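You operate a simulated robot arm through the tools that you are given. There is no shell and no other tool. Be economical: measure what you need, move in short steps, check, and stop when the job is done.

You run a simulated two-armed robot. Do the job below in one go: nothing can be reset, and whatever is moved stays where it is left.

JOB
Set the screw foot and the red foot to the figure on the job block.
Fine: Hold each foot still while you turn its knob till the pointer stands on that mark. Then stand both in the carry tray. Don't knock the teak seamer's guard. Set down upright: red foot, screw foot.

It is judged by the outcome, as a careful person would: the job done as asked, and still so three seconds after it is handed in. It fails if anything else is knocked over, pushed out of place, dropped, spilled or broken.

ROBOT AND FRAMES
Two 7-joint arms with two-finger parallel grippers on one trunk, on a base that drives. Base frame: it is fixed to the floor where the robot stands at the start and does not move with it; the origin is under the middle of the robot, x ahead of it, y to its left, z up. Units: m, degrees, N and s.
The left shoulder is at the start at [0.06, 0.143, 0.978], the right one opposite. With the tool pointing down near the work surface each hand reaches from about 0.3 to 0.74 m from the robot's upright axis, wherever it stands, measured 20 degrees to its own side. Places, roughly: tray [1.1, 0.2, 0.7]; white knob [0.7, 0.1, 0.8]; yellow knob [0.5, 0.1, 0.8]. Payload 1.57 kg a hand.
Tool frame (each hand has its own): the origin (TCP) lies between the finger pads and is the grasp point; the fingertips stand 0.03 m ahead of it; z points along the fingers, y is the line along which they close. Largest opening 0.11 m; finger width 0.024, thickness 0.012; the body of the gripper, 0.048 by 0.112 m, starts 0.078 m behind the TCP.
Orientation is told as [roll, pitch, yaw] about the base's x, y, z axes, in that order, counted from this pose: with the fingers straight down and closing along the base's y, the tool's x points along the base's -x, its y along +y and its z along -z.

CONTROLS
- The arms move only by the tool play_rows. It takes "left_moves", "right_moves" or both (then of equal length, played together; a hand with none holds still); each is a list that holds one entry, the list of rows, each a list of 7 numbers: the turn, a rotation vector about the base's x, y, z in degrees, then the shift along the base's x, y, z in m, then the closure, from 0 (fully open) to 1 (shut). In form: [[[rx, ry, rz, dx, dy, dz, hand], ...]]. A call has 1 to 10 rows; each row shifts and turns the commanded pose from where the row before left it. Each row takes 0.2 s and may step no farther than 0.05 m and 8.6 degrees from the row before; otherwise, or with a gripper value out of range, the whole call is refused. Where a pose cannot be reached the arm comes as near as it can. A force on the tool above 40 N (or 10 N above the force at the start of the call, whichever is more), or a blocked arm, ends the call early, and 0.2 s more pass. Each finger travels about 0.045 m/s and halts on what it meets, pressing with about 28 N; the grip force reading is that of the motor and also rises with nothing between the fingers. The clock runs only during rows and for 0.2 s after the last one: add rows that do not move to give the fingers time. It gives the time, the measured TCP pose, the force on the tool (base axes), the opening and the grip force at its end, in the units of the frame above (readings bear some noise), with the torque about the TCP (base axes, N m) and any sound that the robot's microphone picked up, and new pictures: "views" is both (left out), scene, wrist or none (wrist: the cameras of the hands that moved).
- Cameras (640 x 400 px; columns grow to the right, rows downward): "scene" is now at [0.0432, 0.0009, 1.582]; the picture's right is [0.01, -1.00, 0.00], its down [-0.81, -0.00, -0.59] and it looks along [0.59, 0.00, -0.81] (base axes); focal length 277 px, centre (320, 200). "left" rides on the left gripper at [0.07, -0.016, -0.141] in its tool frame; the picture's right is [0.23, 0.97, 0.00], its down [-0.86, 0.20, -0.48] and it looks along [-0.47, 0.11, 0.88] (tool axes); focal length 222 px, centre (320, 200). "right" rides on the right gripper at [0.07, 0.016, -0.141] in its tool frame; the picture's right is [-0.23, 0.97, 0.00], its down [-0.85, -0.20, -0.48] and it looks along [-0.47, -0.11, 0.88] (tool axes); focal length 222 px, centre (320, 200). There is no depth. A picture from a camera that has moved, and an enlarged one, comes with that camera's place and axes in the base frame and with its lens.
- lift_body(by): slides the trunk up (or, below 0, down) by that many m; the arms and the scene camera ride with it, the base frame stays. It gives what a move gives, with no picture.
- base_move(legs): drives the robot by 1 to 6 legs, each [ahead, left, turn to the left] in m, m and degrees, along the robot's own axes; the way and the turn of a leg run together, so that a leg with both is an arc; at most 1.5 m and 180 degrees a leg. The arms and the cameras ride along, it lands a little off, and it stops where it bumps. It gives what a move gives, and a new picture of the scene camera.
- pan_tilt(pan, tilt): turns the head with the scene camera to pan (to the left, within 86 degrees either way) and tilt (down, from -29 to 69), counted from straight ahead of the robot. It gives what a move gives, and a new picture of the scene camera.
- inspect(camera, box): a new picture of the part [left, top, right, bottom] of that camera's present view, enlarged. It takes no simulated time.
- job_done(): hands the job in; it is judged then, once.

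Go step by step. Nothing tells you exact positions but the pictures and the camera data: compare them with the known pose of the tool, close in by small moves and look again before you grip or let go. The budget is 120 turns and 260 pictures, counting those below and the enlarged ones. Unless the task says otherwise, let go and move clear before handing in, and close with one line.

The tools are called after "Request:" as name(argument=value, ...) on one line, values as JSON. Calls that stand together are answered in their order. play_rows: Moves the arms, as the interface text tells. Its arguments: {"type":"object","properties":{"left_moves":{"type":"array","items":{"type":"array","items":{"type":"array","items":{"type":"number"}}}},"right_moves":{"type":"array","items":{"type":"array","items":{"type":"array","items":{"type":"number"}}}},"views":{"type":"string","enum":["both","scene","wrist","none"]}},"required":[]} The other tools are called the same way: lift_body (by) slides the trunk up or down; base_move (legs) drives the base; pan_tilt (pan, tilt) turns the head that bears the scene camera; inspect (camera, box) takes an enlarged picture of a part of a camera's view; job_done () hands the job in.

At the start:

```text
t: 0.0
left_eef_pos: [0.404, 0.2232, 1.1603]
left_orientation: [0.1, 0.0, 0.0]
left_ft_force: [-0.5, -0.4, -0.5]
left_ft_torque: [0.01, 0.0, 0.01]
left_gripper_width: 0.1101
left_grip_force: 0.1
right_eef_pos: [0.5157, -0.1324, 1.1413]
right_orientation: [0.0, 0.0, 0.0]
right_ft_force: [-0.9, -0.7, -0.6]
right_ft_torque: [0.0, 0.0, 0.03]
right_gripper_width: 0.1099
right_grip_force: 0.0
trunk travel left (down, up): [-0.577, 0.013]
robot x, y, heading: [-0.0, -0.0005, 0.2]
head pan, tilt: [0.3, 53.8]
```

scene: 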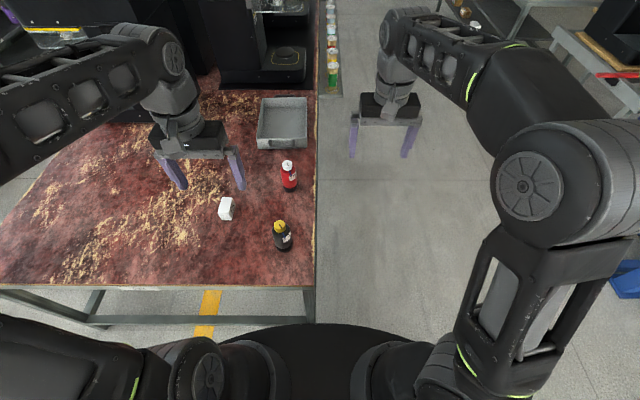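
right: 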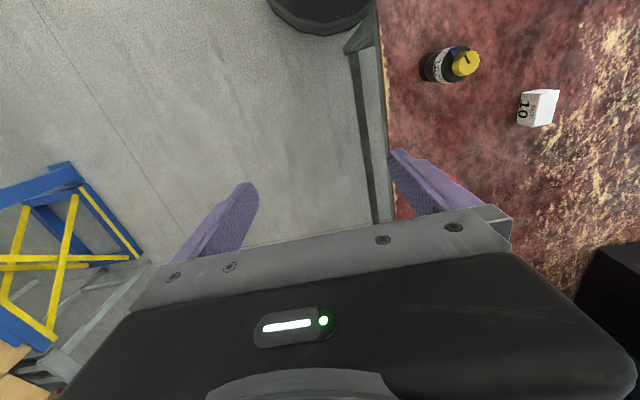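
left: 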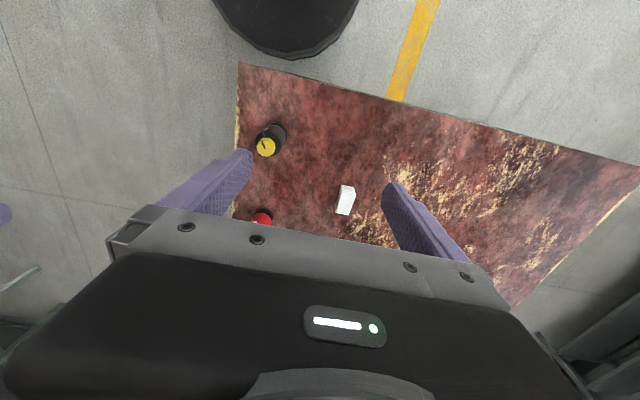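

I see a red foot with white knob, a dark foot with yellow knob, a white job block, and the tray behind. I'll look closer first.

Request:
inspect(camera="right", box=[400, 20, 580, 140])

Request:
inspect(camera="scene", box=[200, 80, 340, 260])

Request:
inspect(camera="left", box=[220, 110, 380, 230])

Request:
inspect(camera="scene", box=[0, 0, 340, 160])

```text
3.33 times, centred on (490, 80) of right
camera zoom: at [0.4455, -0.116, 1.2826], right [0.23, 0.97, 0.0], down [0.85, -0.2, 0.48], along [0.47, -0.11, -0.88], focal length 740 px, centre (-247, 600)
```

zoom: 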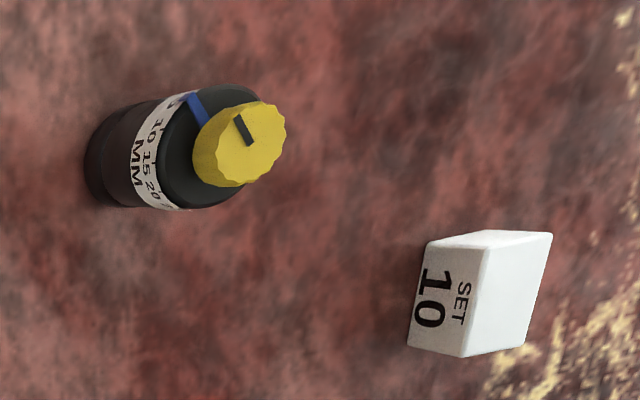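

```text
2.22 times, centred on (270, 170) of scene
camera zoom: at [0.0432, 0.0009, 1.582], right [0.01, -1.0, 0.0], down [-0.81, 0.0, -0.59], along [0.59, 0.0, -0.81], focal length 615 px, centre (431, 267)
```

zoom: 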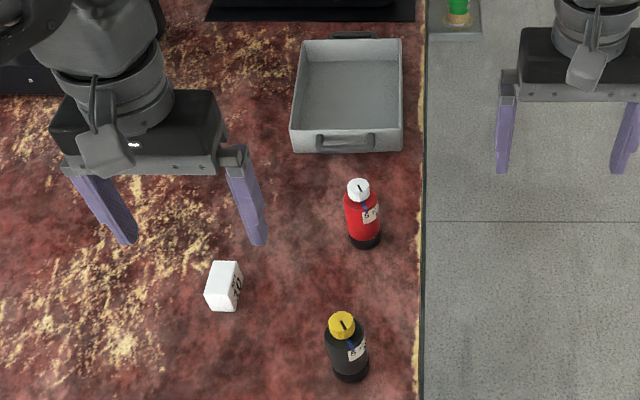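

```text
3.33 times, centred on (300, 170) of left
camera zoom: at [0.3343, 0.2091, 1.3008], right [-0.23, 0.97, 0.0], down [0.86, 0.2, 0.48], along [0.47, 0.11, -0.88], focal length 740 px, centre (387, 300)
```

zoom: 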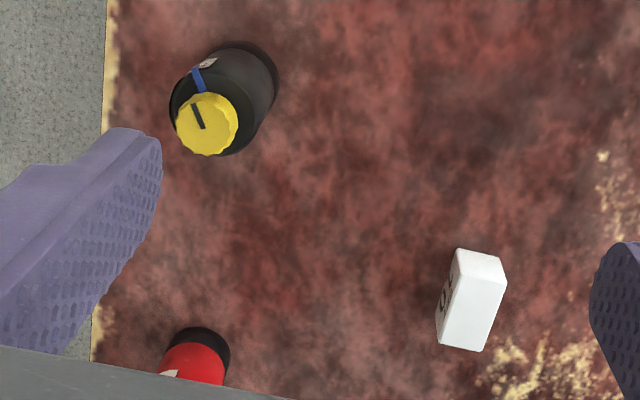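

```text
1.88 times, centred on (170, 80) of scene
camera zoom: at [0.0432, 0.0009, 1.582], right [0.01, -1.0, 0.0], down [-0.81, 0.0, -0.59], along [0.59, 0.0, -0.81], focal length 521 px, centre (602, 426)
```

zoom: 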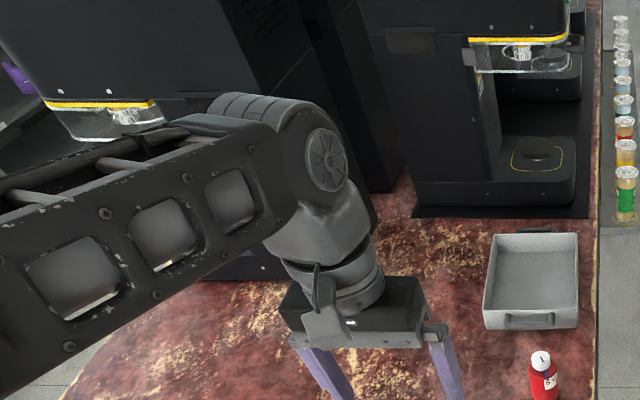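

Request:
inspect(camera="scene", box=[262, 212, 302, 252])

Request:
inspect(camera="scene", box=[270, 155, 310, 195])

Request:
inspect(camera="right", box=[415, 35, 485, 90])

Request:
inspect(camera="left", box=[245, 115, 295, 155])

```text
10.00 times, centred on (282, 232) of scene
camera zoom: at [0.0432, 0.0009, 1.582], right [0.01, -1.0, 0.0], down [-0.81, 0.0, -0.59], along [0.59, 0.0, -0.81], focal length 2766 px, centre (700, -120)
```

zoom: 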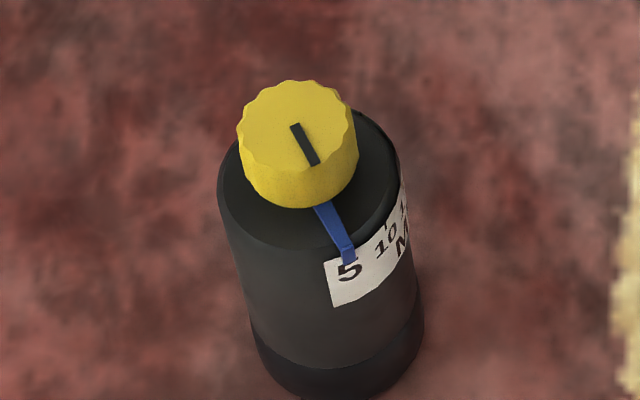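

```text
10.00 times, centred on (290, 175) of scene
camera zoom: at [0.0432, 0.0009, 1.582], right [0.01, -1.0, 0.0], down [-0.81, 0.0, -0.59], along [0.59, 0.0, -0.81], focal length 2766 px, centre (620, 450)
```

zoom: 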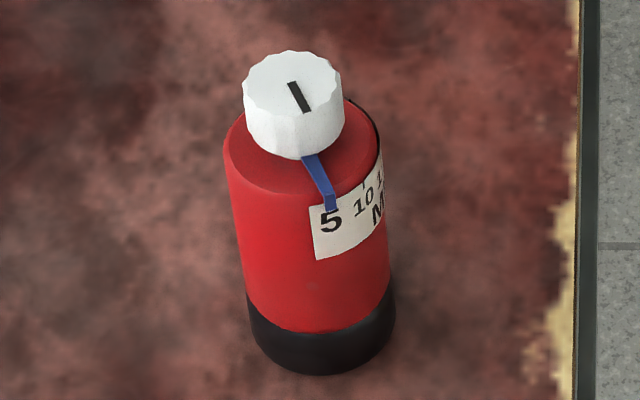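

```text
7.27 times, centred on (450, 62) of right
camera zoom: at [0.4455, -0.116, 1.2826], right [0.23, 0.97, 0.0], down [0.85, -0.2, 0.48], along [0.47, -0.11, -0.88], focal length 1615 px, centre (-626, 1200)
```

zoom: 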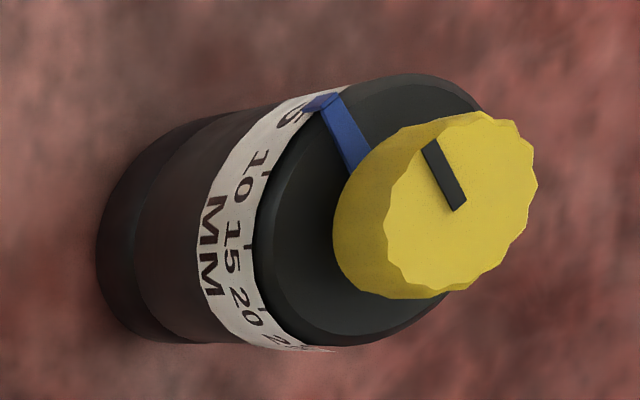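

```text
10.00 times, centred on (270, 135) of left
camera zoom: at [0.3343, 0.2091, 1.3008], right [-0.23, 0.97, 0.0], down [0.86, 0.2, 0.48], along [0.47, 0.11, -0.88], focal length 2221 px, centre (820, 850)
```

zoom: 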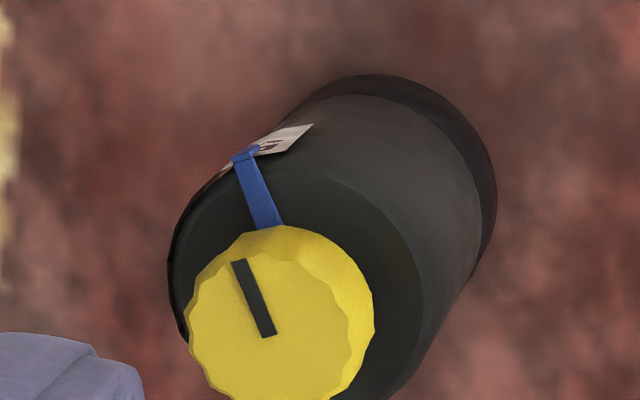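

The figure is 10, and both pointers stand near 5, with the scale facing -y. I'll drive to the table's right side and face it, so that both feet and the tray are reachable and the scales face my camera.

Request:
base_move(legs=[[0, -0.42, 0], [0.6, 0, 0], [0, 0, 90]])

```text
t: 9.4
left_eef_pos: [0.3839, -0.0211, 1.1597]
left_orientation: [-0.1, 0.0, 88.6]
left_ft_force: [0.5, -0.2, -0.4]
left_ft_torque: [0.0, -0.01, -0.01]
left_gripper_width: 0.11
left_grip_force: 0.0
right_eef_pos: [0.7423, 0.0806, 1.1428]
right_orientation: [0.0, 0.1, 88.5]
right_ft_force: [0.0, 0.1, -0.3]
right_ft_torque: [0.0, 0.02, 0.0]
right_gripper_width: 0.1098
right_grip_force: 0.0
trunk travel left (down, up): [-0.577, 0.013]
robot x, y, heading: [0.5965, -0.4323, 88.7]
head pan, tilt: [0.3, 53.8]
camera scene: at [0.597, -0.3872, 1.582], right [1.0, -0.02, 0.0], down [-0.02, -0.81, -0.59], along [0.01, 0.59, -0.81], focal length 277 px, centre (320, 200)
```

scene: 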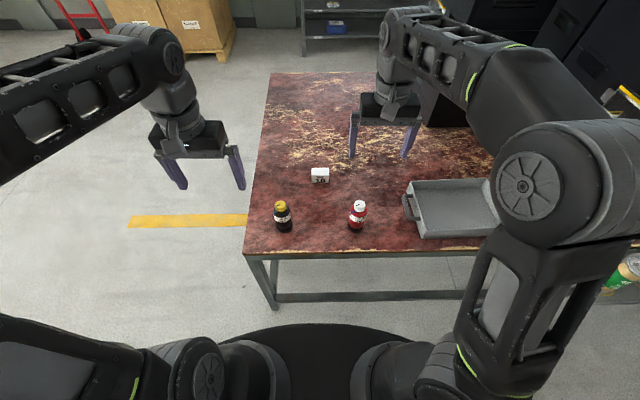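

Request:
inspect(camera="scene", box=[262, 192, 302, 242])

Request:
inspect(camera="scene", box=[338, 192, 378, 242])

Request:
inspect(camera="right", box=[0, 0, 640, 400])

Request:
inspect(camera="left", box=[0, 0, 640, 400])

```text
8.00 times, centred on (282, 217) of scene
camera zoom: at [0.597, -0.3872, 1.582], right [1.0, -0.02, 0.0], down [-0.02, -0.81, -0.59], along [0.01, 0.59, -0.81], focal length 2213 px, centre (624, 64)
```

zoom: 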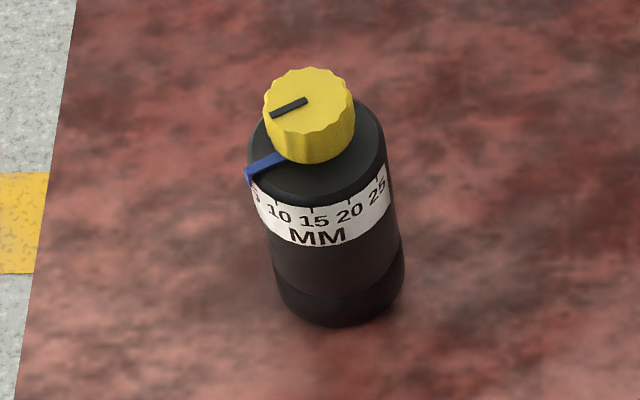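

```text
8.00 times, centred on (358, 217) of scene
camera zoom: at [0.597, -0.3872, 1.582], right [1.0, -0.02, 0.0], down [-0.02, -0.81, -0.59], along [0.01, 0.59, -0.81], focal length 2213 px, centre (16, 64)
```

zoom: 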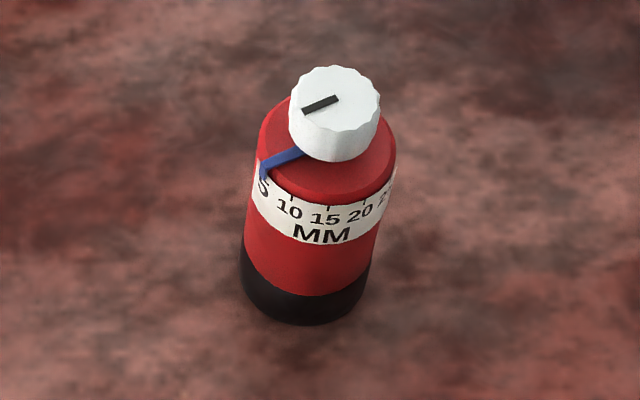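

```text
1.00 times, centred on (320, 200) of right (not enlarged: the box is as wide or as high as the picture)
camera zoom: at [0.7237, 0.0119, 1.2826], right [-0.97, 0.25, 0.0], down [0.22, 0.85, 0.48], along [0.12, 0.46, -0.88], focal length 222 px, centre (320, 200)
```

zoom: 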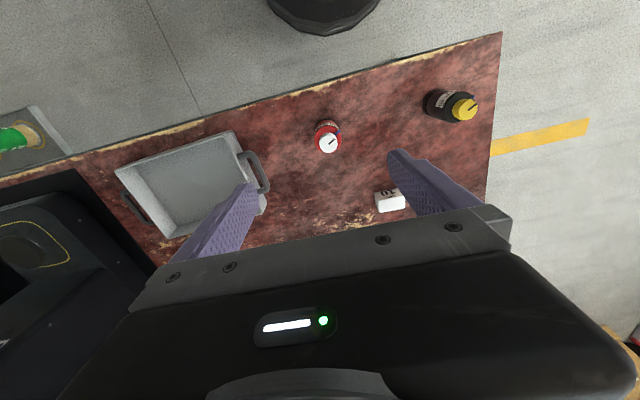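

```text
1.00 times, centred on (320, 200) of left (not enlarged: the box is as wide or as high as the picture)
camera zoom: at [0.3983, -0.0899, 1.3008], right [-0.98, -0.2, 0.0], down [-0.18, 0.86, 0.48], along [-0.1, 0.47, -0.88], focal length 222 px, centre (320, 200)
```

zoom: 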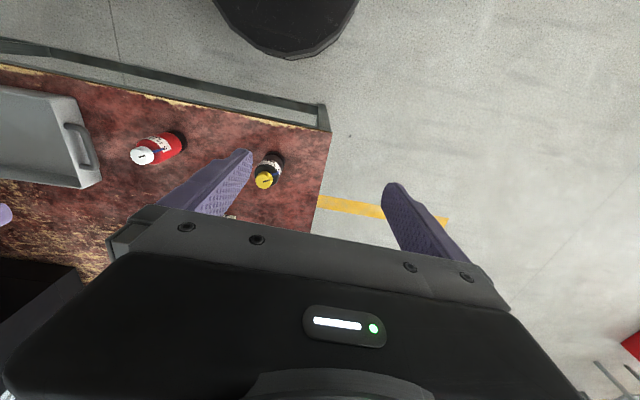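

Yellow knob top is at about (0.478, 0.128, 0.85) and the red foot at about (0.735, 0.126); the table is about z 0.725. The 10 mark is about 33° counterclockwise from the pointers. I'll turn the right hand so that it can grip a body from the +x side at a 45° slant.

Request:
play_rows(right_moves=[[[0, 0, 8.5, 0, 0, 0, 0], [0, 0, 8.5, 0, 0, 0, 0], [0, 0, 8.5, 0, 0, 0, 0], [0, 0, 8.5, 0, 0, 0, 0], [0, 0, 8.5, 0, 0, 0, 0], [0, 0, 8.5, 0, 0, 0, 0], [0, 0, 8.5, 0, 0, 0, 0], [0, 0, 8.5, 0, 0, 0, 0], [0, 0, 8.5, 0, 0, 0, 0], [0, 0, 8.5, 0, 0, 0, 0]]], views="none")

Request:
play_rows(right_moves=[[[0, 0, 6.5, 0, 0, 0, 0], [0, 8, 0, 0, 0, 0, 0], [0, 8, 0, 0, 0, 0, 0], [0, 8, 0, 0, 0, 0, 0], [0, 8, 0, 0, 0, 0, 0], [0, 8, 0, 0, 0, 0, 0], [0, 5, 0, 0, 0, 0, 0], [0, 0, 0, 0, 0, 0, 0]]], views="both")

```text
t: 11.6
left_eef_pos: [0.3845, -0.0215, 1.1591]
left_orientation: [0.0, 0.1, 88.5]
left_ft_force: [-0.4, -1.0, 0.1]
left_ft_torque: [-0.02, -0.01, 0.05]
left_gripper_width: 0.1098
left_grip_force: 0.1
right_eef_pos: [0.7411, 0.0811, 1.1419]
right_orientation: [0.0, -0.1, 173.7]
right_ft_force: [-0.6, -0.1, -1.0]
right_ft_torque: [0.01, 0.02, 0.0]
right_gripper_width: 0.1099
right_grip_force: 0.1
trunk travel left (down, up): [-0.577, 0.013]
robot x, y, heading: [0.5955, -0.4324, 88.5]
head pan, tilt: [0.3, 53.8]
```

```text
t: 13.4
left_eef_pos: [0.3837, -0.0221, 1.1598]
left_orientation: [0.0, 0.0, 88.6]
left_ft_force: [-0.5, -0.6, 0.0]
left_ft_torque: [-0.06, 0.04, 0.0]
left_gripper_width: 0.11
left_grip_force: 0.0
right_eef_pos: [0.7415, 0.0805, 1.1411]
right_orientation: [-0.1, -45.1, -179.9]
right_ft_force: [-1.3, -0.4, -0.3]
right_ft_torque: [-0.01, -0.03, -0.01]
right_gripper_width: 0.1101
right_grip_force: 0.1
trunk travel left (down, up): [-0.577, 0.013]
robot x, y, heading: [0.5957, -0.4302, 88.6]
head pan, tilt: [0.3, 53.8]
camera scene: at [0.597, -0.3872, 1.582], right [1.0, -0.02, 0.0], down [-0.02, -0.81, -0.59], along [0.01, 0.59, -0.81], focal length 277 px, centre (320, 200)
camera right: at [0.8913, 0.0655, 1.1913], right [-0.16, -0.97, 0.16], down [-0.26, 0.2, 0.94], along [-0.95, 0.11, -0.29], focal length 222 px, centre (320, 200)
```

scene: 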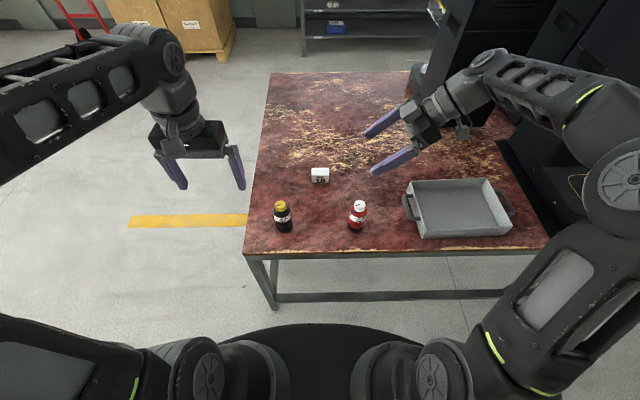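
right: 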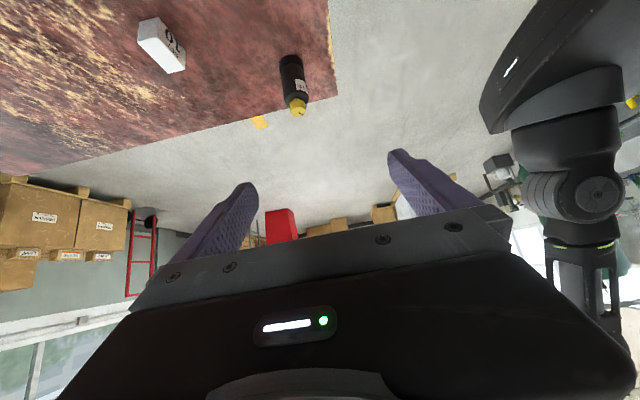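

Request:
play_rows(right_moves=[[[0, 0, 0, -0.0385, 0.012, 0, 0], [0, 0, 0, -0.0385, 0.012, 0, 0], [0, 0, 0, -0.0385, 0.012, 0, 0], [0, 0, 0, -0.038, 0.0115, 0, 0], [0, 0, 0, 0, 0, -0.0443, 0], [0, 0, 0, 0, 0, -0.0443, 0], [0, 0, 0, 0, 0, -0.0443, 0], [0, 0, 0, 0, 0, -0.0443, 0], [0, 0, 0, 0, 0, -0.0443, 0], [0, 0, 0, 0, 0, -0.0443, 0]]], views="both")

```text
t: 15.6
left_eef_pos: [0.3834, -0.0213, 1.1599]
left_orientation: [-0.1, -0.1, 88.5]
left_ft_force: [1.0, 0.5, 0.3]
left_ft_torque: [0.0, 0.01, 0.04]
left_gripper_width: 0.11
left_grip_force: 0.0
right_eef_pos: [0.5876, 0.1307, 0.8777]
right_orientation: [-0.1, -45.1, -180.0]
right_ft_force: [-0.9, 0.0, 0.5]
right_ft_torque: [0.04, 0.03, 0.03]
right_gripper_width: 0.1102
right_grip_force: 0.1
trunk travel left (down, up): [-0.577, 0.013]
robot x, y, heading: [0.5941, -0.4282, 88.8]
head pan, tilt: [0.3, 53.8]
camera scene: at [0.5974, -0.3864, 1.582], right [1.0, -0.02, 0.0], down [-0.02, -0.81, -0.59], along [0.01, 0.59, -0.81], focal length 277 px, centre (320, 200)
camera right: at [0.7365, 0.1153, 0.9276], right [-0.16, -0.97, 0.16], down [-0.26, 0.2, 0.94], along [-0.95, 0.11, -0.29], focal length 222 px, centre (320, 200)
```

scene: 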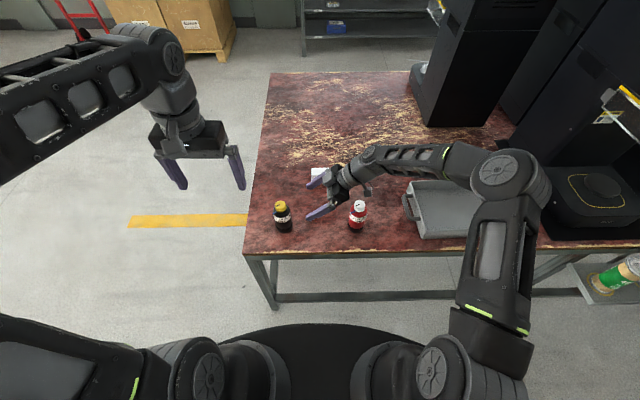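
right: 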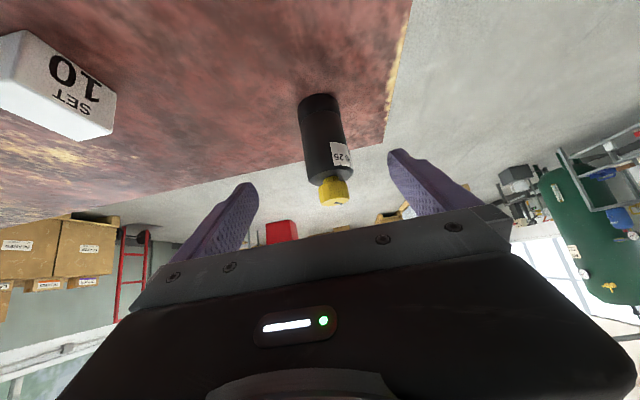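

Request:
play_rows(right_moves=[[[0, 0, 0, -0.0275, -0.0045, -0.0275, 0], [0, 0, 0, -0.0275, 0, -0.0275, 0], [0, 0, 0, -0.0275, 0, -0.0275, 0], [0, 0, 0, -0.0275, 0, -0.0275, 0], [0, 0, 0, 0, 0, 0, 0]]], views="both")

Request:
inspect(camera="scene", box=[242, 182, 382, 252])

```text
t: 16.8
left_eef_pos: [0.3839, -0.0215, 1.1588]
left_orientation: [0.0, -0.1, 88.5]
left_ft_force: [-0.3, 0.6, 0.2]
left_ft_torque: [-0.01, 0.03, -0.02]
left_gripper_width: 0.1102
left_grip_force: 0.0
right_eef_pos: [0.4756, 0.12, 0.7664]
right_orientation: [0.0, -45.1, -180.1]
right_ft_force: [0.0, 0.2, 0.2]
right_ft_torque: [-0.03, -0.02, 0.02]
right_gripper_width: 0.11
right_grip_force: 0.1
trunk travel left (down, up): [-0.577, 0.013]
robot x, y, heading: [0.5941, -0.4278, 88.2]
head pan, tilt: [0.3, 53.8]
camera scene: at [0.5974, -0.3873, 1.582], right [1.0, -0.02, 0.0], down [-0.02, -0.81, -0.59], along [0.01, 0.59, -0.81], focal length 277 px, centre (320, 200)
camera right: at [0.6246, 0.1044, 0.8165], right [-0.16, -0.97, 0.16], down [-0.27, 0.2, 0.94], along [-0.95, 0.11, -0.29], focal length 222 px, centre (320, 200)
```

scene: 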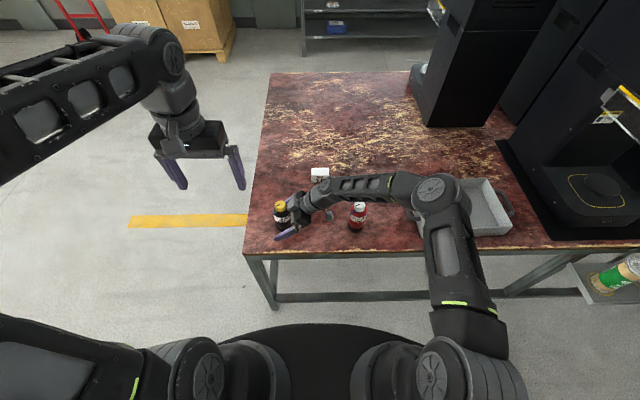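
right: 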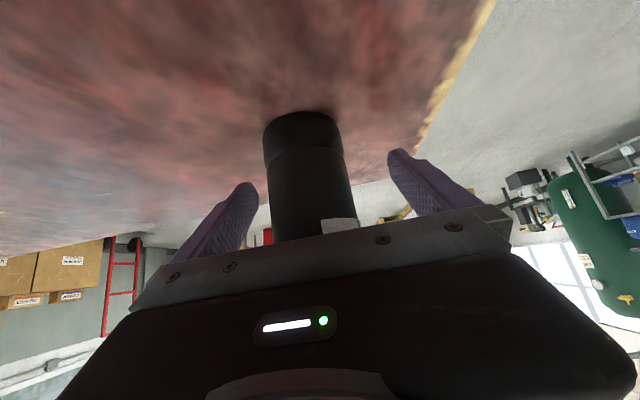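

```text
4.57 times, centred on (312, 217) of scene
camera zoom: at [0.5974, -0.3873, 1.582], right [1.0, -0.02, 0.0], down [-0.02, -0.81, -0.59], along [0.01, 0.59, -0.81], focal length 1265 px, centre (357, 122)
```

zoom: 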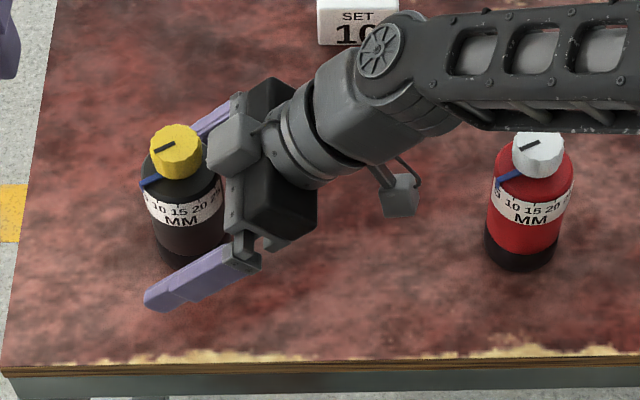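

The right hand straddles the yellow-knob foot, about 5 mm off centre. I'll correct that, back off slightly, and close.

Request:
play_rows(right_moves=[[[0, 0, 0, 0.0085, 0.0055, 0.0085, 0], [0, 0, 0, 0, 0, 0, 0.3], [0, 0, 0, 0, 0, 0, 0.4], [0, 0, 0, 0, 0, 0, 1], [0, 0, 0, 0, 0, 0, 1], [0, 0, 0, 0, 0, 0, 1], [0, 0, 0, 0, 0, 0, 1]]], views="none")

Request:
inspect(camera="scene", box=[252, 187, 312, 247])

```text
t: 18.4
left_eef_pos: [0.3847, -0.0213, 1.1597]
left_orientation: [0.0, 0.0, 88.6]
left_ft_force: [-1.4, -0.1, -0.8]
left_ft_torque: [0.0, -0.01, 0.0]
left_gripper_width: 0.1102
left_grip_force: 0.0
right_eef_pos: [0.4841, 0.1276, 0.7733]
right_orientation: [0.0, -45.1, -179.9]
right_ft_force: [0.9, -1.0, 0.5]
right_ft_torque: [-0.06, -0.01, 0.05]
right_gripper_width: 0.0572
right_grip_force: 27.6
trunk travel left (down, up): [-0.577, 0.013]
robot x, y, heading: [0.5954, -0.4297, 88.7]
head pan, tilt: [0.3, 53.8]
```

```text
6.67 times, centred on (282, 217) of scene
camera zoom: at [0.5971, -0.3872, 1.582], right [1.0, -0.02, 0.0], down [-0.02, -0.81, -0.59], along [0.01, 0.59, -0.81], focal length 1844 px, centre (573, 87)
```

zoom: 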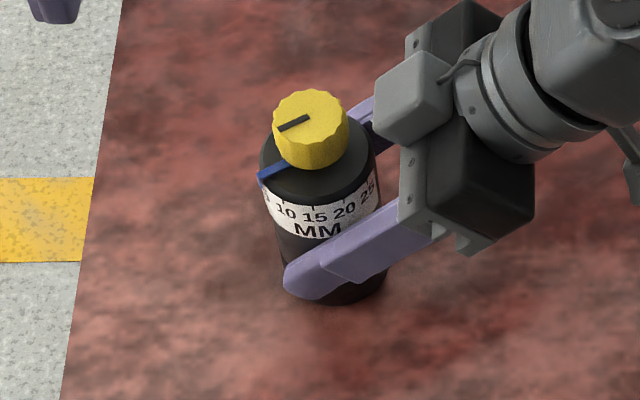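

The right hand holds the foot firmly and the scale is in view. Next I bring the left hand over the knob, turned to close along about y.

Request:
play_rows(left_moves=[[[0, 0, -8.2, 0.0095, 0.015, 0, 0.45], [0, 0, -8.2, 0.0095, 0.015, 0, 0.45], [0, 0, -8.2, 0.0095, 0.015, 0, 0.45], [0, 0, -8.2, 0.0095, 0.015, 0, 0.45], [0, 0, -8.2, 0.0095, 0.015, 0, 0.45], [0, 0, -8.2, 0.0095, 0.015, 0, 0.45], [0, 0, -8.2, 0.0095, 0.015, 0, 0.45], [0, 0, -8.2, 0.0095, 0.015, 0, 0.45], [0, 0, -8.2, 0.0095, 0.015, 0, 0.45], [0, 0, -8.2, 0.0095, 0.015, 0, 0.45]]], right_moves=[[[0, 0, 0, 0, 0, 0, 1], [0, 0, 0, 0, 0, 0, 1], [0, 0, 0, 0, 0, 0, 1], [0, 0, 0, 0, 0, 0, 1], [0, 0, 0, 0, 0, 0, 1], [0, 0, 0, 0, 0, 0, 1], [0, 0, 0, 0, 0, 0, 1], [0, 0, 0, 0, 0, 0, 1], [0, 0, 0, 0, 0, 0, 1], [0, 0, 0, 0, 0, 0, 1]]], views="none")

Request:
play_rows(left_moves=[[[0, 0, -8.2, 0, 0, 0, 0.45], [0, 0, -8.2, 0, 0, 0, 0.45], [0, 0, -8.2, 0, 0, 0, 0.45], [0, 0, 0, 0, 0, -0.04, 0.45], [0, 0, 0, 0, 0, -0.04, 0.45], [0, 0, 0, 0, 0, -0.04, 0.45], [0, 0, 0, 0, 0, -0.04, 0.45], [0, 0, 0, 0, 0, 0, 0.45]]], right_moves=[[[0, 0, 0, 0, 0, 0, 1], [0, 0, 0, 0, 0, 0, 1], [0, 0, 0, 0, 0, 0, 1], [0, 0, 0, 0, 0, 0, 1], [0, 0, 0, 0, 0, 0, 1], [0, 0, 0, 0, 0, 0, 1], [0, 0, 0, 0, 0, 0, 1], [0, 0, 0, 0, 0, 0, 1]]], views="both")

```text
t: 20.6
left_eef_pos: [0.4483, 0.0807, 1.1599]
left_orientation: [0.0, -0.4, 31.7]
left_ft_force: [-0.2, 0.6, -0.7]
left_ft_torque: [0.01, -0.01, 0.01]
left_gripper_width: 0.0604
left_grip_force: 0.1
left hand out of reach, approached as far as the arm can: row 1, 2, 7, 8, 9, 10
right_eef_pos: [0.485, 0.127, 0.7738]
right_orientation: [0.1, -45.1, -179.9]
right_ft_force: [-0.6, 0.2, -0.3]
right_ft_torque: [-0.06, 0.06, -0.03]
right_gripper_width: 0.0571
right_grip_force: 27.6
trunk travel left (down, up): [-0.577, 0.013]
robot x, y, heading: [0.6002, -0.4319, 88.9]
head pan, tilt: [0.3, 53.8]
```

```text
t: 22.4
left_eef_pos: [0.4447, 0.0782, 0.9964]
left_orientation: [0.0, -0.5, 7.2]
left_ft_force: [-0.3, -0.4, -0.4]
left_ft_torque: [-0.02, -0.02, 0.01]
left_gripper_width: 0.0605
left_grip_force: 0.0
right_eef_pos: [0.4836, 0.1271, 0.7742]
right_orientation: [0.0, -45.1, -179.9]
right_ft_force: [0.2, -0.8, 1.9]
right_ft_torque: [-0.02, -0.01, 0.0]
right_gripper_width: 0.057
right_grip_force: 28.0
trunk travel left (down, up): [-0.577, 0.013]
robot x, y, heading: [0.5967, -0.4327, 88.5]
head pan, tilt: [0.3, 53.8]
camera scene: at [0.5972, -0.3872, 1.582], right [1.0, -0.02, 0.0], down [-0.02, -0.81, -0.59], along [0.01, 0.59, -0.81], focal length 277 px, centre (320, 200)
camera right: at [0.6334, 0.111, 0.8247], right [-0.16, -0.97, 0.16], down [-0.27, 0.2, 0.94], along [-0.95, 0.11, -0.29], focal length 222 px, centre (320, 200)
camera left: at [0.3774, 0.0567, 1.1365], right [-0.35, 0.94, 0.0], down [0.82, 0.3, 0.49], along [0.46, 0.17, -0.87], focal length 222 px, centre (320, 200)
```

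scene: 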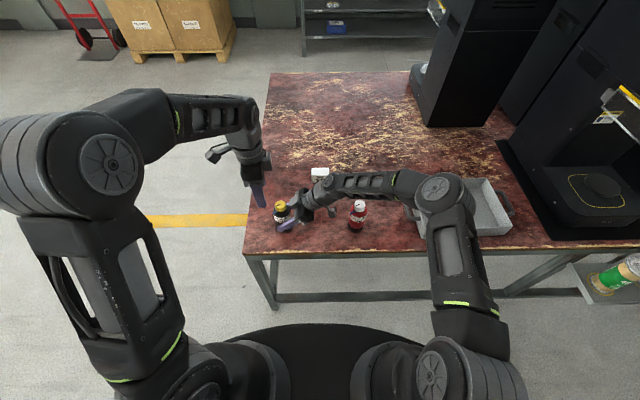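
right: 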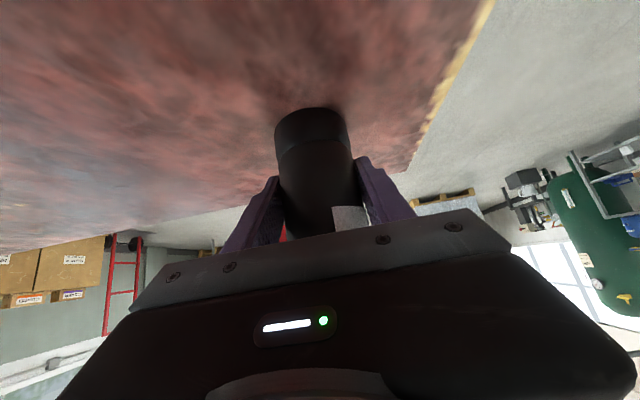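
left: 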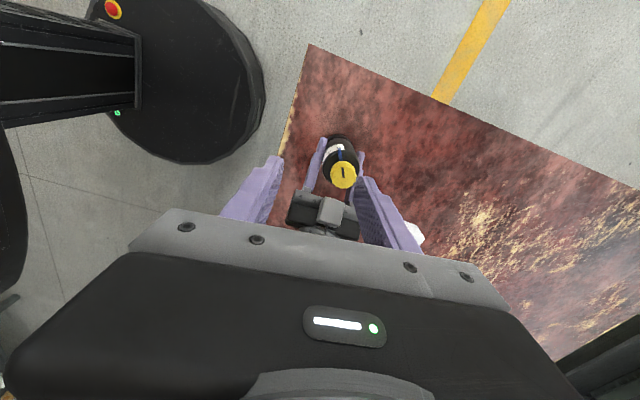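

Request:
play_rows(left_moves=[[[0, 0, -7.5, 0.0117, 0.017, 0, 0.45], [0, 0, -7.5, 0.0117, 0.017, 0, 0.45], [0, 0, -7.5, 0.0117, 0.017, 0, 0.45], [0, 0, 0, 0, 0, 0, 0.45]]], views="wrist")

```text
t: 23.4
left_eef_pos: [0.4798, 0.1302, 0.9974]
left_orientation: [0.0, -0.6, -15.5]
left_ft_force: [-0.1, -0.5, 0.0]
left_ft_torque: [-0.01, -0.01, -0.01]
left_gripper_width: 0.0605
left_grip_force: 0.0
right_eef_pos: [0.484, 0.1276, 0.7736]
right_orientation: [-0.1, -45.1, -179.9]
right_ft_force: [-0.9, -0.5, 0.8]
right_ft_torque: [-0.06, 0.05, 0.01]
right_gripper_width: 0.0573
right_grip_force: 28.1
trunk travel left (down, up): [-0.577, 0.013]
robot x, y, heading: [0.5971, -0.429, 88.7]
head pan, tilt: [0.3, 53.8]
camera left: at [0.4086, 0.1355, 1.1367], right [0.04, 1.0, 0.0], down [0.87, -0.03, 0.49], along [0.49, -0.02, -0.87], focal length 222 px, centre (320, 200)
```

left: 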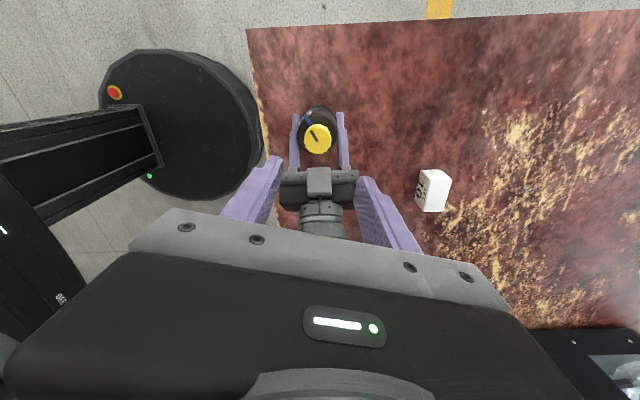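

Request:
play_rows(left_moves=[[[0, 0, 0, 0, -0.0005, -0.033, 0.45], [0, 0, 0, 0, 0, -0.033, 0.45], [0, 0, 0, 0, 0, -0.033, 0.45], [0, 0, 0, 0, 0, -0.031, 0.45], [0, 0, 0, 0, 0, 0, 0.45]]], views="wrist")

Request:
inspect(camera="scene", box=[252, 177, 322, 237])

Request:
inspect(camera="left", box=[250, 80, 410, 200])

```text
t: 24.6
left_eef_pos: [0.4793, 0.1304, 0.8702]
left_orientation: [0.0, -0.5, -15.3]
left_ft_force: [-0.3, -0.2, 0.0]
left_ft_torque: [-0.03, -0.02, 0.0]
left_gripper_width: 0.0607
left_grip_force: 0.0
right_eef_pos: [0.4826, 0.1272, 0.7741]
right_orientation: [0.0, -45.1, -179.8]
right_ft_force: [0.3, -0.4, 0.4]
right_ft_torque: [-0.07, 0.01, 0.0]
right_gripper_width: 0.0571
right_grip_force: 27.9
trunk travel left (down, up): [-0.577, 0.013]
robot x, y, heading: [0.5945, -0.432, 88.7]
head pan, tilt: [0.3, 53.8]
camera left: at [0.4071, 0.1358, 1.0105], right [0.04, 1.0, 0.0], down [0.87, -0.03, 0.49], along [0.49, -0.02, -0.87], focal length 222 px, centre (320, 200)
```

left: 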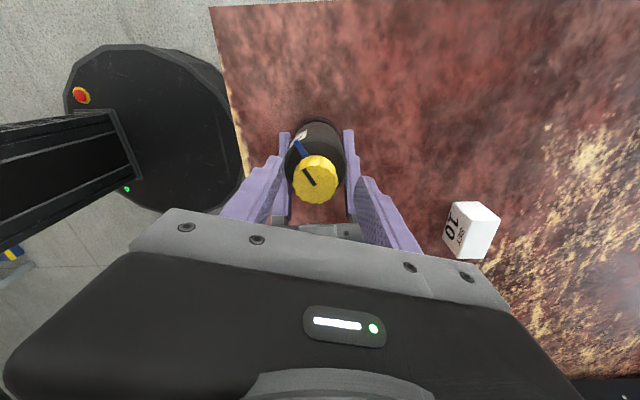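

```text
6.67 times, centred on (287, 207) of scene
camera zoom: at [0.5971, -0.3871, 1.582], right [1.0, -0.02, 0.0], down [-0.02, -0.81, -0.59], along [0.01, 0.59, -0.81], focal length 1844 px, centre (540, 153)
```

zoom: 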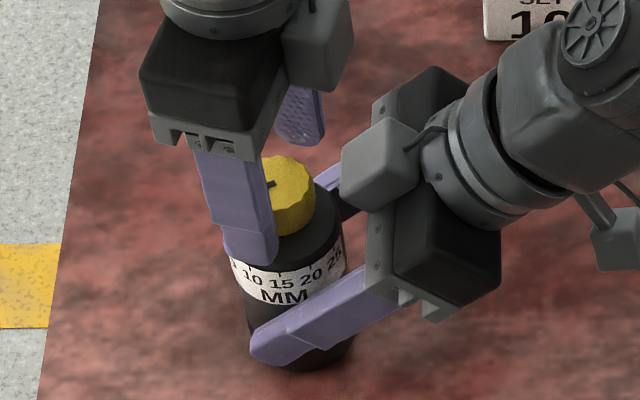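

```text
3.33 times, centred on (330, 140) of left
camera zoom: at [0.4071, 0.1358, 1.0105], right [0.04, 1.0, 0.0], down [0.87, -0.03, 0.49], along [0.49, -0.02, -0.87], focal length 740 px, centre (287, 400)
```

zoom: 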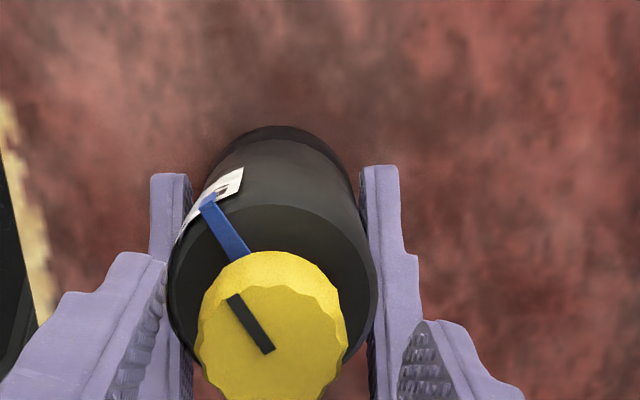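

Request:
play_rows(left_moves=[[[0, 0, 0, -0.001, -0.001, -0.006, 0.45], [0, 0, 0, 0, 0, 0, 0.55], [0, 0, 0, 0, 0, 0, 1], [0, 0, 0, 0, 0, 0, 1], [0, 0, 0, 0, 0, 0, 1]]], views="wrist")

Request:
inspect(camera="left", box=[250, 80, 410, 200])

Request:
inspect(camera="scene", box=[262, 187, 312, 237])

```text
t: 25.8
left_eef_pos: [0.4786, 0.1286, 0.8631]
left_orientation: [-0.2, -0.4, -15.3]
left_ft_force: [-0.3, -11.2, 2.5]
left_ft_torque: [-0.14, -0.05, 0.04]
left_gripper_width: 0.0348
left_grip_force: 27.8
right_eef_pos: [0.485, 0.1285, 0.7743]
right_orientation: [-0.1, -45.1, 180.0]
right_ft_force: [0.4, 10.4, -1.6]
right_ft_torque: [-0.84, 0.12, -0.07]
right_gripper_width: 0.0571
right_grip_force: 28.0
trunk travel left (down, up): [-0.577, 0.013]
robot x, y, heading: [0.5979, -0.4281, 88.8]
head pan, tilt: [0.3, 53.8]
camera left: at [0.4065, 0.1341, 1.0038], right [0.04, 1.0, 0.0], down [0.87, -0.03, 0.49], along [0.49, -0.02, -0.87], focal length 222 px, centre (320, 200)
```

left: 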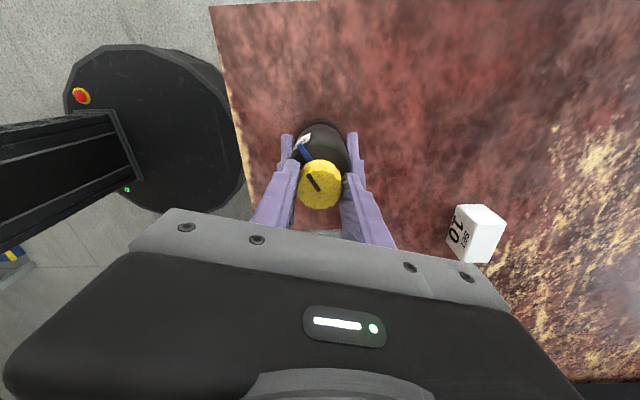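

```text
3.33 times, centred on (330, 140) of left
camera zoom: at [0.4065, 0.1341, 1.0038], right [0.04, 1.0, 0.0], down [0.87, -0.03, 0.49], along [0.49, -0.02, -0.87], focal length 740 px, centre (287, 400)
```

zoom: 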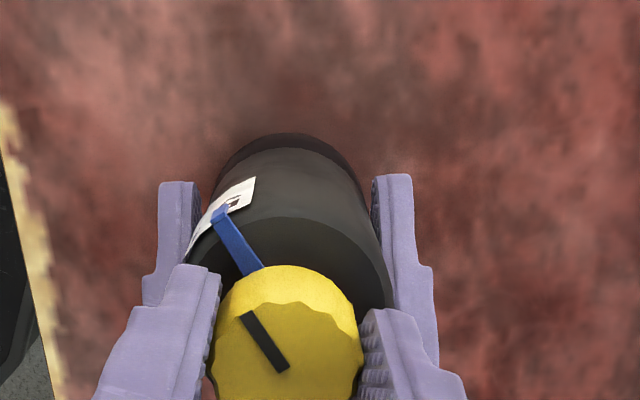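

```text
8.00 times, centred on (287, 212) of scene
camera zoom: at [0.5971, -0.3871, 1.582], right [1.0, -0.02, 0.0], down [-0.02, -0.81, -0.59], along [0.01, 0.59, -0.81], focal length 2213 px, centre (584, 104)
```

zoom: 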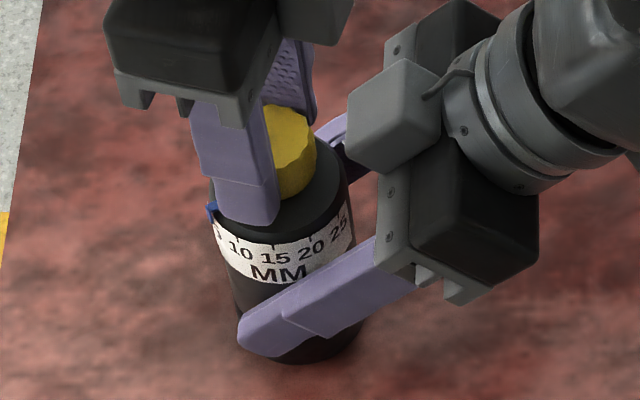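

Request:
play_rows(left_moves=[[[0, 0, 0, 0, -0.0015, 0, 1], [0, 0, 4, 0, 0, 0, 1], [0, 0, 4, 0, 0, 0, 1], [0, 0, 4, 0, 0, 0, 1], [0, 0, 4, 0, 0, 0, 1], [0, 0, 0, 0, 0, 0, 1]]], views="none")

Request:
inspect(camera="scene", box=[262, 187, 312, 237])

Request:
inspect(camera="left", box=[250, 80, 410, 200])

```text
t: 27.2
left_eef_pos: [0.4789, 0.128, 0.8635]
left_orientation: [0.1, -0.4, 0.9]
left_ft_force: [-14.5, -5.3, 7.8]
left_ft_torque: [0.0, 0.72, 0.03]
left_gripper_width: 0.0344
left_grip_force: 27.7
right_eef_pos: [0.4856, 0.1282, 0.7736]
right_orientation: [-0.1, -45.0, -179.9]
right_ft_force: [14.6, 9.3, 1.3]
right_ft_torque: [-0.3, 0.36, 0.02]
right_gripper_width: 0.0573
right_grip_force: 27.6
trunk travel left (down, up): [-0.577, 0.013]
robot x, y, heading: [0.5957, -0.4298, 88.7]
head pan, tilt: [0.3, 53.8]
```

```text
8.00 times, centred on (287, 212) of scene
camera zoom: at [0.5972, -0.3874, 1.582], right [1.0, -0.02, 0.0], down [-0.02, -0.81, -0.59], along [0.01, 0.59, -0.81], focal length 2213 px, centre (584, 104)
```

zoom: 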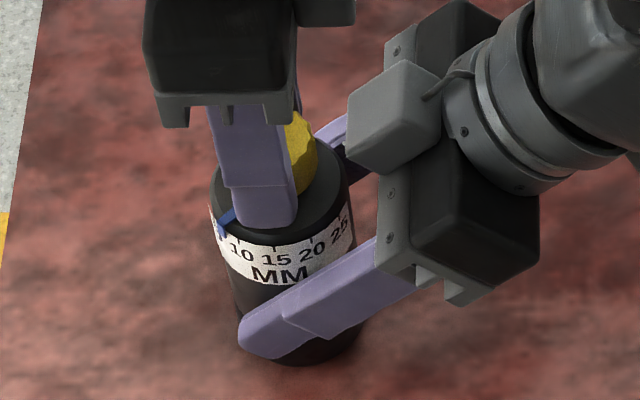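

```text
3.33 times, centred on (330, 140) of left
camera zoom: at [0.4093, 0.112, 1.0039], right [-0.24, 0.97, 0.0], down [0.85, 0.21, 0.48], along [0.47, 0.12, -0.87], focal length 740 px, centre (287, 400)
```

zoom: 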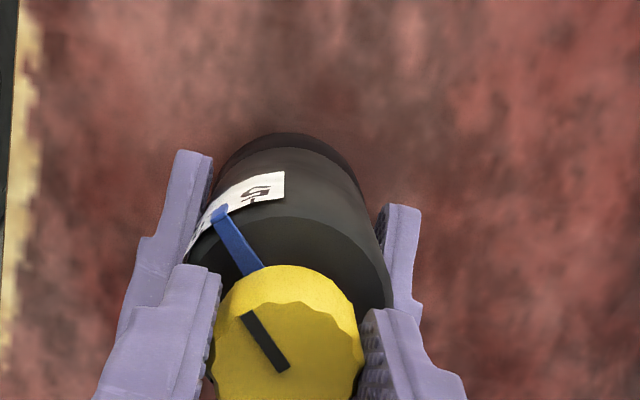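

Request:
play_rows(left_moves=[[[0, 0, 0, -0.0015, -0.0007, 0, 1], [0, 0, 4, 0, 0, 0, 1], [0, 0, 4, 0, 0, 0, 1], [0, 0, 4, -0.0005, 0, 0, 1], [0, 0, 0, 0, 0, 0, 1]]], views="none")

Request:
inspect(camera="scene", box=[265, 200, 300, 230])

Request:
inspect(camera="left", box=[250, 80, 410, 200])

```text
t: 28.4
left_eef_pos: [0.4799, 0.1263, 0.8631]
left_orientation: [0.1, -0.5, 12.8]
left_ft_force: [-10.0, -1.1, 3.3]
left_ft_torque: [-0.14, 0.39, 0.04]
left_gripper_width: 0.0348
left_grip_force: 28.0
right_eef_pos: [0.484, 0.1264, 0.774]
right_orientation: [0.0, -45.2, -180.0]
right_ft_force: [12.8, 1.4, 3.0]
right_ft_torque: [0.15, 0.21, -0.03]
right_gripper_width: 0.0572
right_grip_force: 27.4
trunk travel left (down, up): [-0.577, 0.013]
robot x, y, heading: [0.5939, -0.4318, 88.5]
head pan, tilt: [0.3, 53.8]
```

```text
13.33 times, centred on (282, 215) of scene
camera zoom: at [0.5975, -0.3875, 1.582], right [1.0, -0.02, 0.0], down [-0.02, -0.81, -0.59], along [0.01, 0.59, -0.81], focal length 3688 px, centre (820, 0)
```

zoom: 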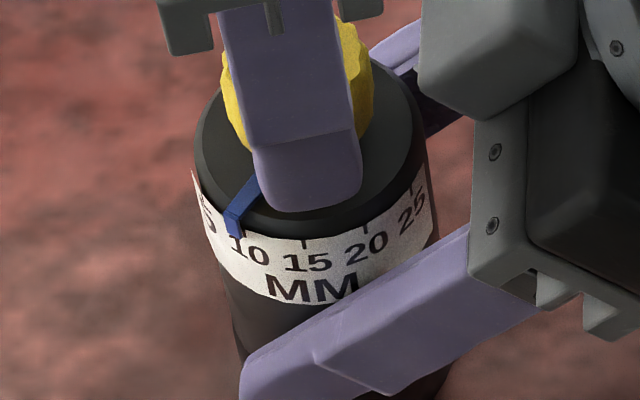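

```text
3.33 times, centred on (330, 140) of left
camera zoom: at [0.4141, 0.0965, 1.0037], right [-0.44, 0.9, 0.0], down [0.79, 0.38, 0.49], along [0.44, 0.21, -0.87], focal length 740 px, centre (287, 400)
```

zoom: 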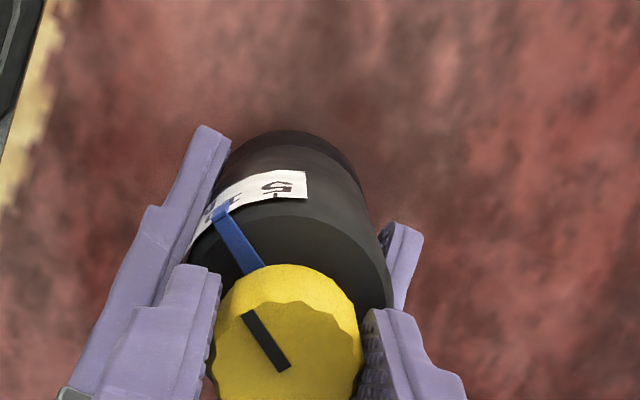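

Request:
inspect(camera="scene", box=[274, 208, 290, 220])

```text
16.00 times, centred on (282, 214) of scene
camera zoom: at [0.5975, -0.3875, 1.582], right [1.0, -0.02, 0.0], down [-0.02, -0.81, -0.59], along [0.01, 0.59, -0.81], focal length 4426 px, centre (928, -24)
```

zoom: 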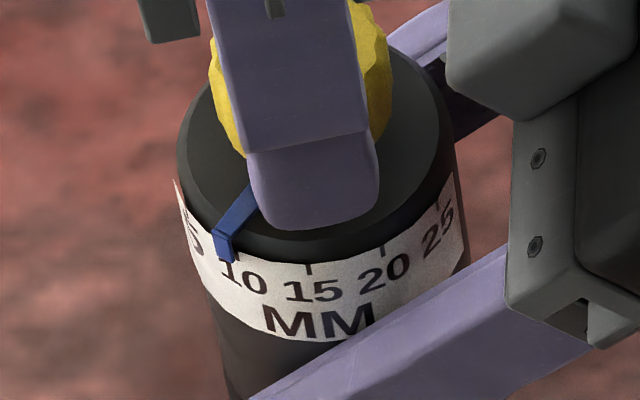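

Request:
play_rows(left_moves=[[[0, 0, 0, -0.0012, 0, 0, 1], [0, 0, 2.5, 0, 0, 0, 1], [0, 0, 2.5, 0, 0, 0, 1], [0, 0, 0, 0, 0, 0, 1]]], views="none")

Request:
inspect(camera="scene", box=[274, 208, 290, 220])

```text
t: 29.4
left_eef_pos: [0.4798, 0.1271, 0.8625]
left_orientation: [-0.1, -0.5, 17.7]
left_ft_force: [1.7, -7.1, 2.3]
left_ft_torque: [-0.04, -0.08, 0.05]
left_gripper_width: 0.0347
left_grip_force: 28.1
right_eef_pos: [0.4822, 0.1278, 0.7735]
right_orientation: [0.0, -45.1, -180.0]
right_ft_force: [-1.7, 6.8, -1.7]
right_ft_torque: [-0.6, -0.14, -0.04]
right_gripper_width: 0.0571
right_grip_force: 28.5
trunk travel left (down, up): [-0.577, 0.013]
robot x, y, heading: [0.5974, -0.4314, 88.7]
head pan, tilt: [0.3, 53.8]
```

```text
16.00 times, centred on (282, 214) of scene
camera zoom: at [0.5971, -0.387, 1.5819], right [1.0, -0.02, 0.0], down [-0.02, -0.81, -0.59], along [0.01, 0.59, -0.81], focal length 4426 px, centre (928, -24)
```

zoom: 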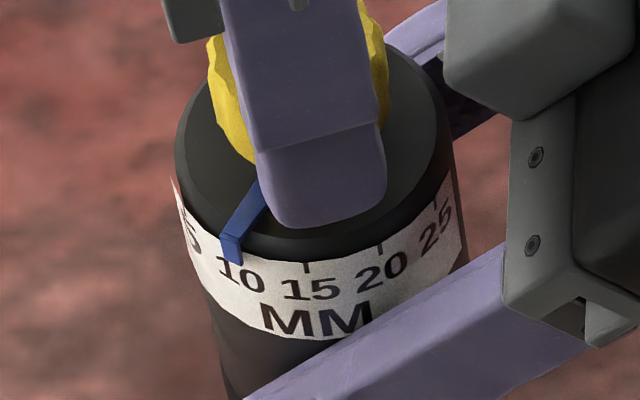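

The pointer now covers the 10 tick. I'll open the left hand, raise it, and check from other views.

Request:
play_rows(left_moves=[[[0, 0, 0, 0, 0, 0, 0.5], [0, 0, 0, 0, 0, 0, 0.45], [0, 0, 0, 0, 0, 0, 0.45], [0, 0, 0, 0, 0, 0.04, 0.45], [0, 0, 0, 0, 0, 0.05, 0.45], [0, 0, 0, 0, 0, 0.05, 0.45]]], views="none")

Request:
inspect(camera="scene", box=[274, 208, 290, 220])

Request:
inspect(camera="left", box=[280, 80, 360, 140])

```text
t: 30.8
left_eef_pos: [0.4815, 0.1269, 1.0038]
left_orientation: [-0.1, -0.6, 17.7]
left_ft_force: [0.8, 0.4, 0.1]
left_ft_torque: [-0.01, -0.01, -0.01]
left_gripper_width: 0.0607
left_grip_force: 0.2
right_eef_pos: [0.4846, 0.1282, 0.7747]
right_orientation: [0.0, -44.9, -179.9]
right_ft_force: [1.1, -1.4, 2.3]
right_ft_torque: [-0.08, -0.17, -0.04]
right_gripper_width: 0.0573
right_grip_force: 27.9
trunk travel left (down, up): [-0.577, 0.013]
robot x, y, heading: [0.5966, -0.4321, 88.5]
head pan, tilt: [0.3, 53.8]
```

```text
16.00 times, centred on (282, 214) of scene
camera zoom: at [0.5973, -0.3877, 1.5819], right [1.0, -0.02, 0.0], down [-0.02, -0.81, -0.59], along [0.01, 0.59, -0.81], focal length 4426 px, centre (928, -24)
```

zoom: 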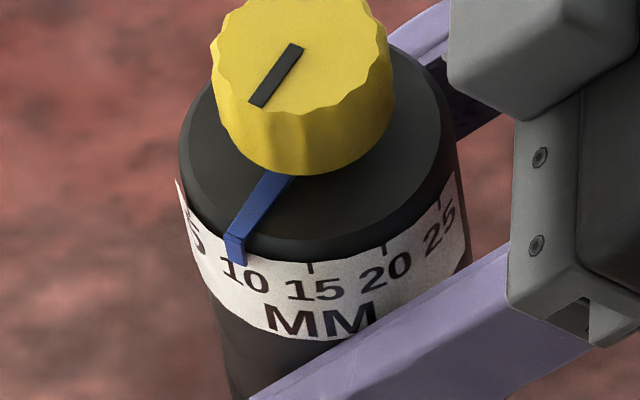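

```text
6.67 times, centred on (320, 110) of left
camera zoom: at [0.4181, 0.0904, 1.1453], right [-0.51, 0.86, 0.0], down [0.75, 0.45, 0.49], along [0.42, 0.25, -0.87], focal length 1481 px, centre (320, 800)
```

zoom: 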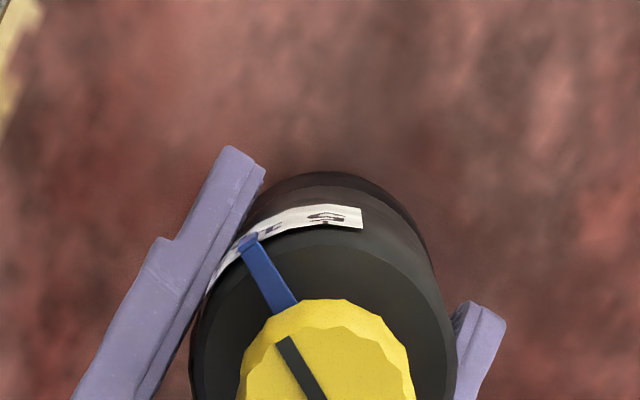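

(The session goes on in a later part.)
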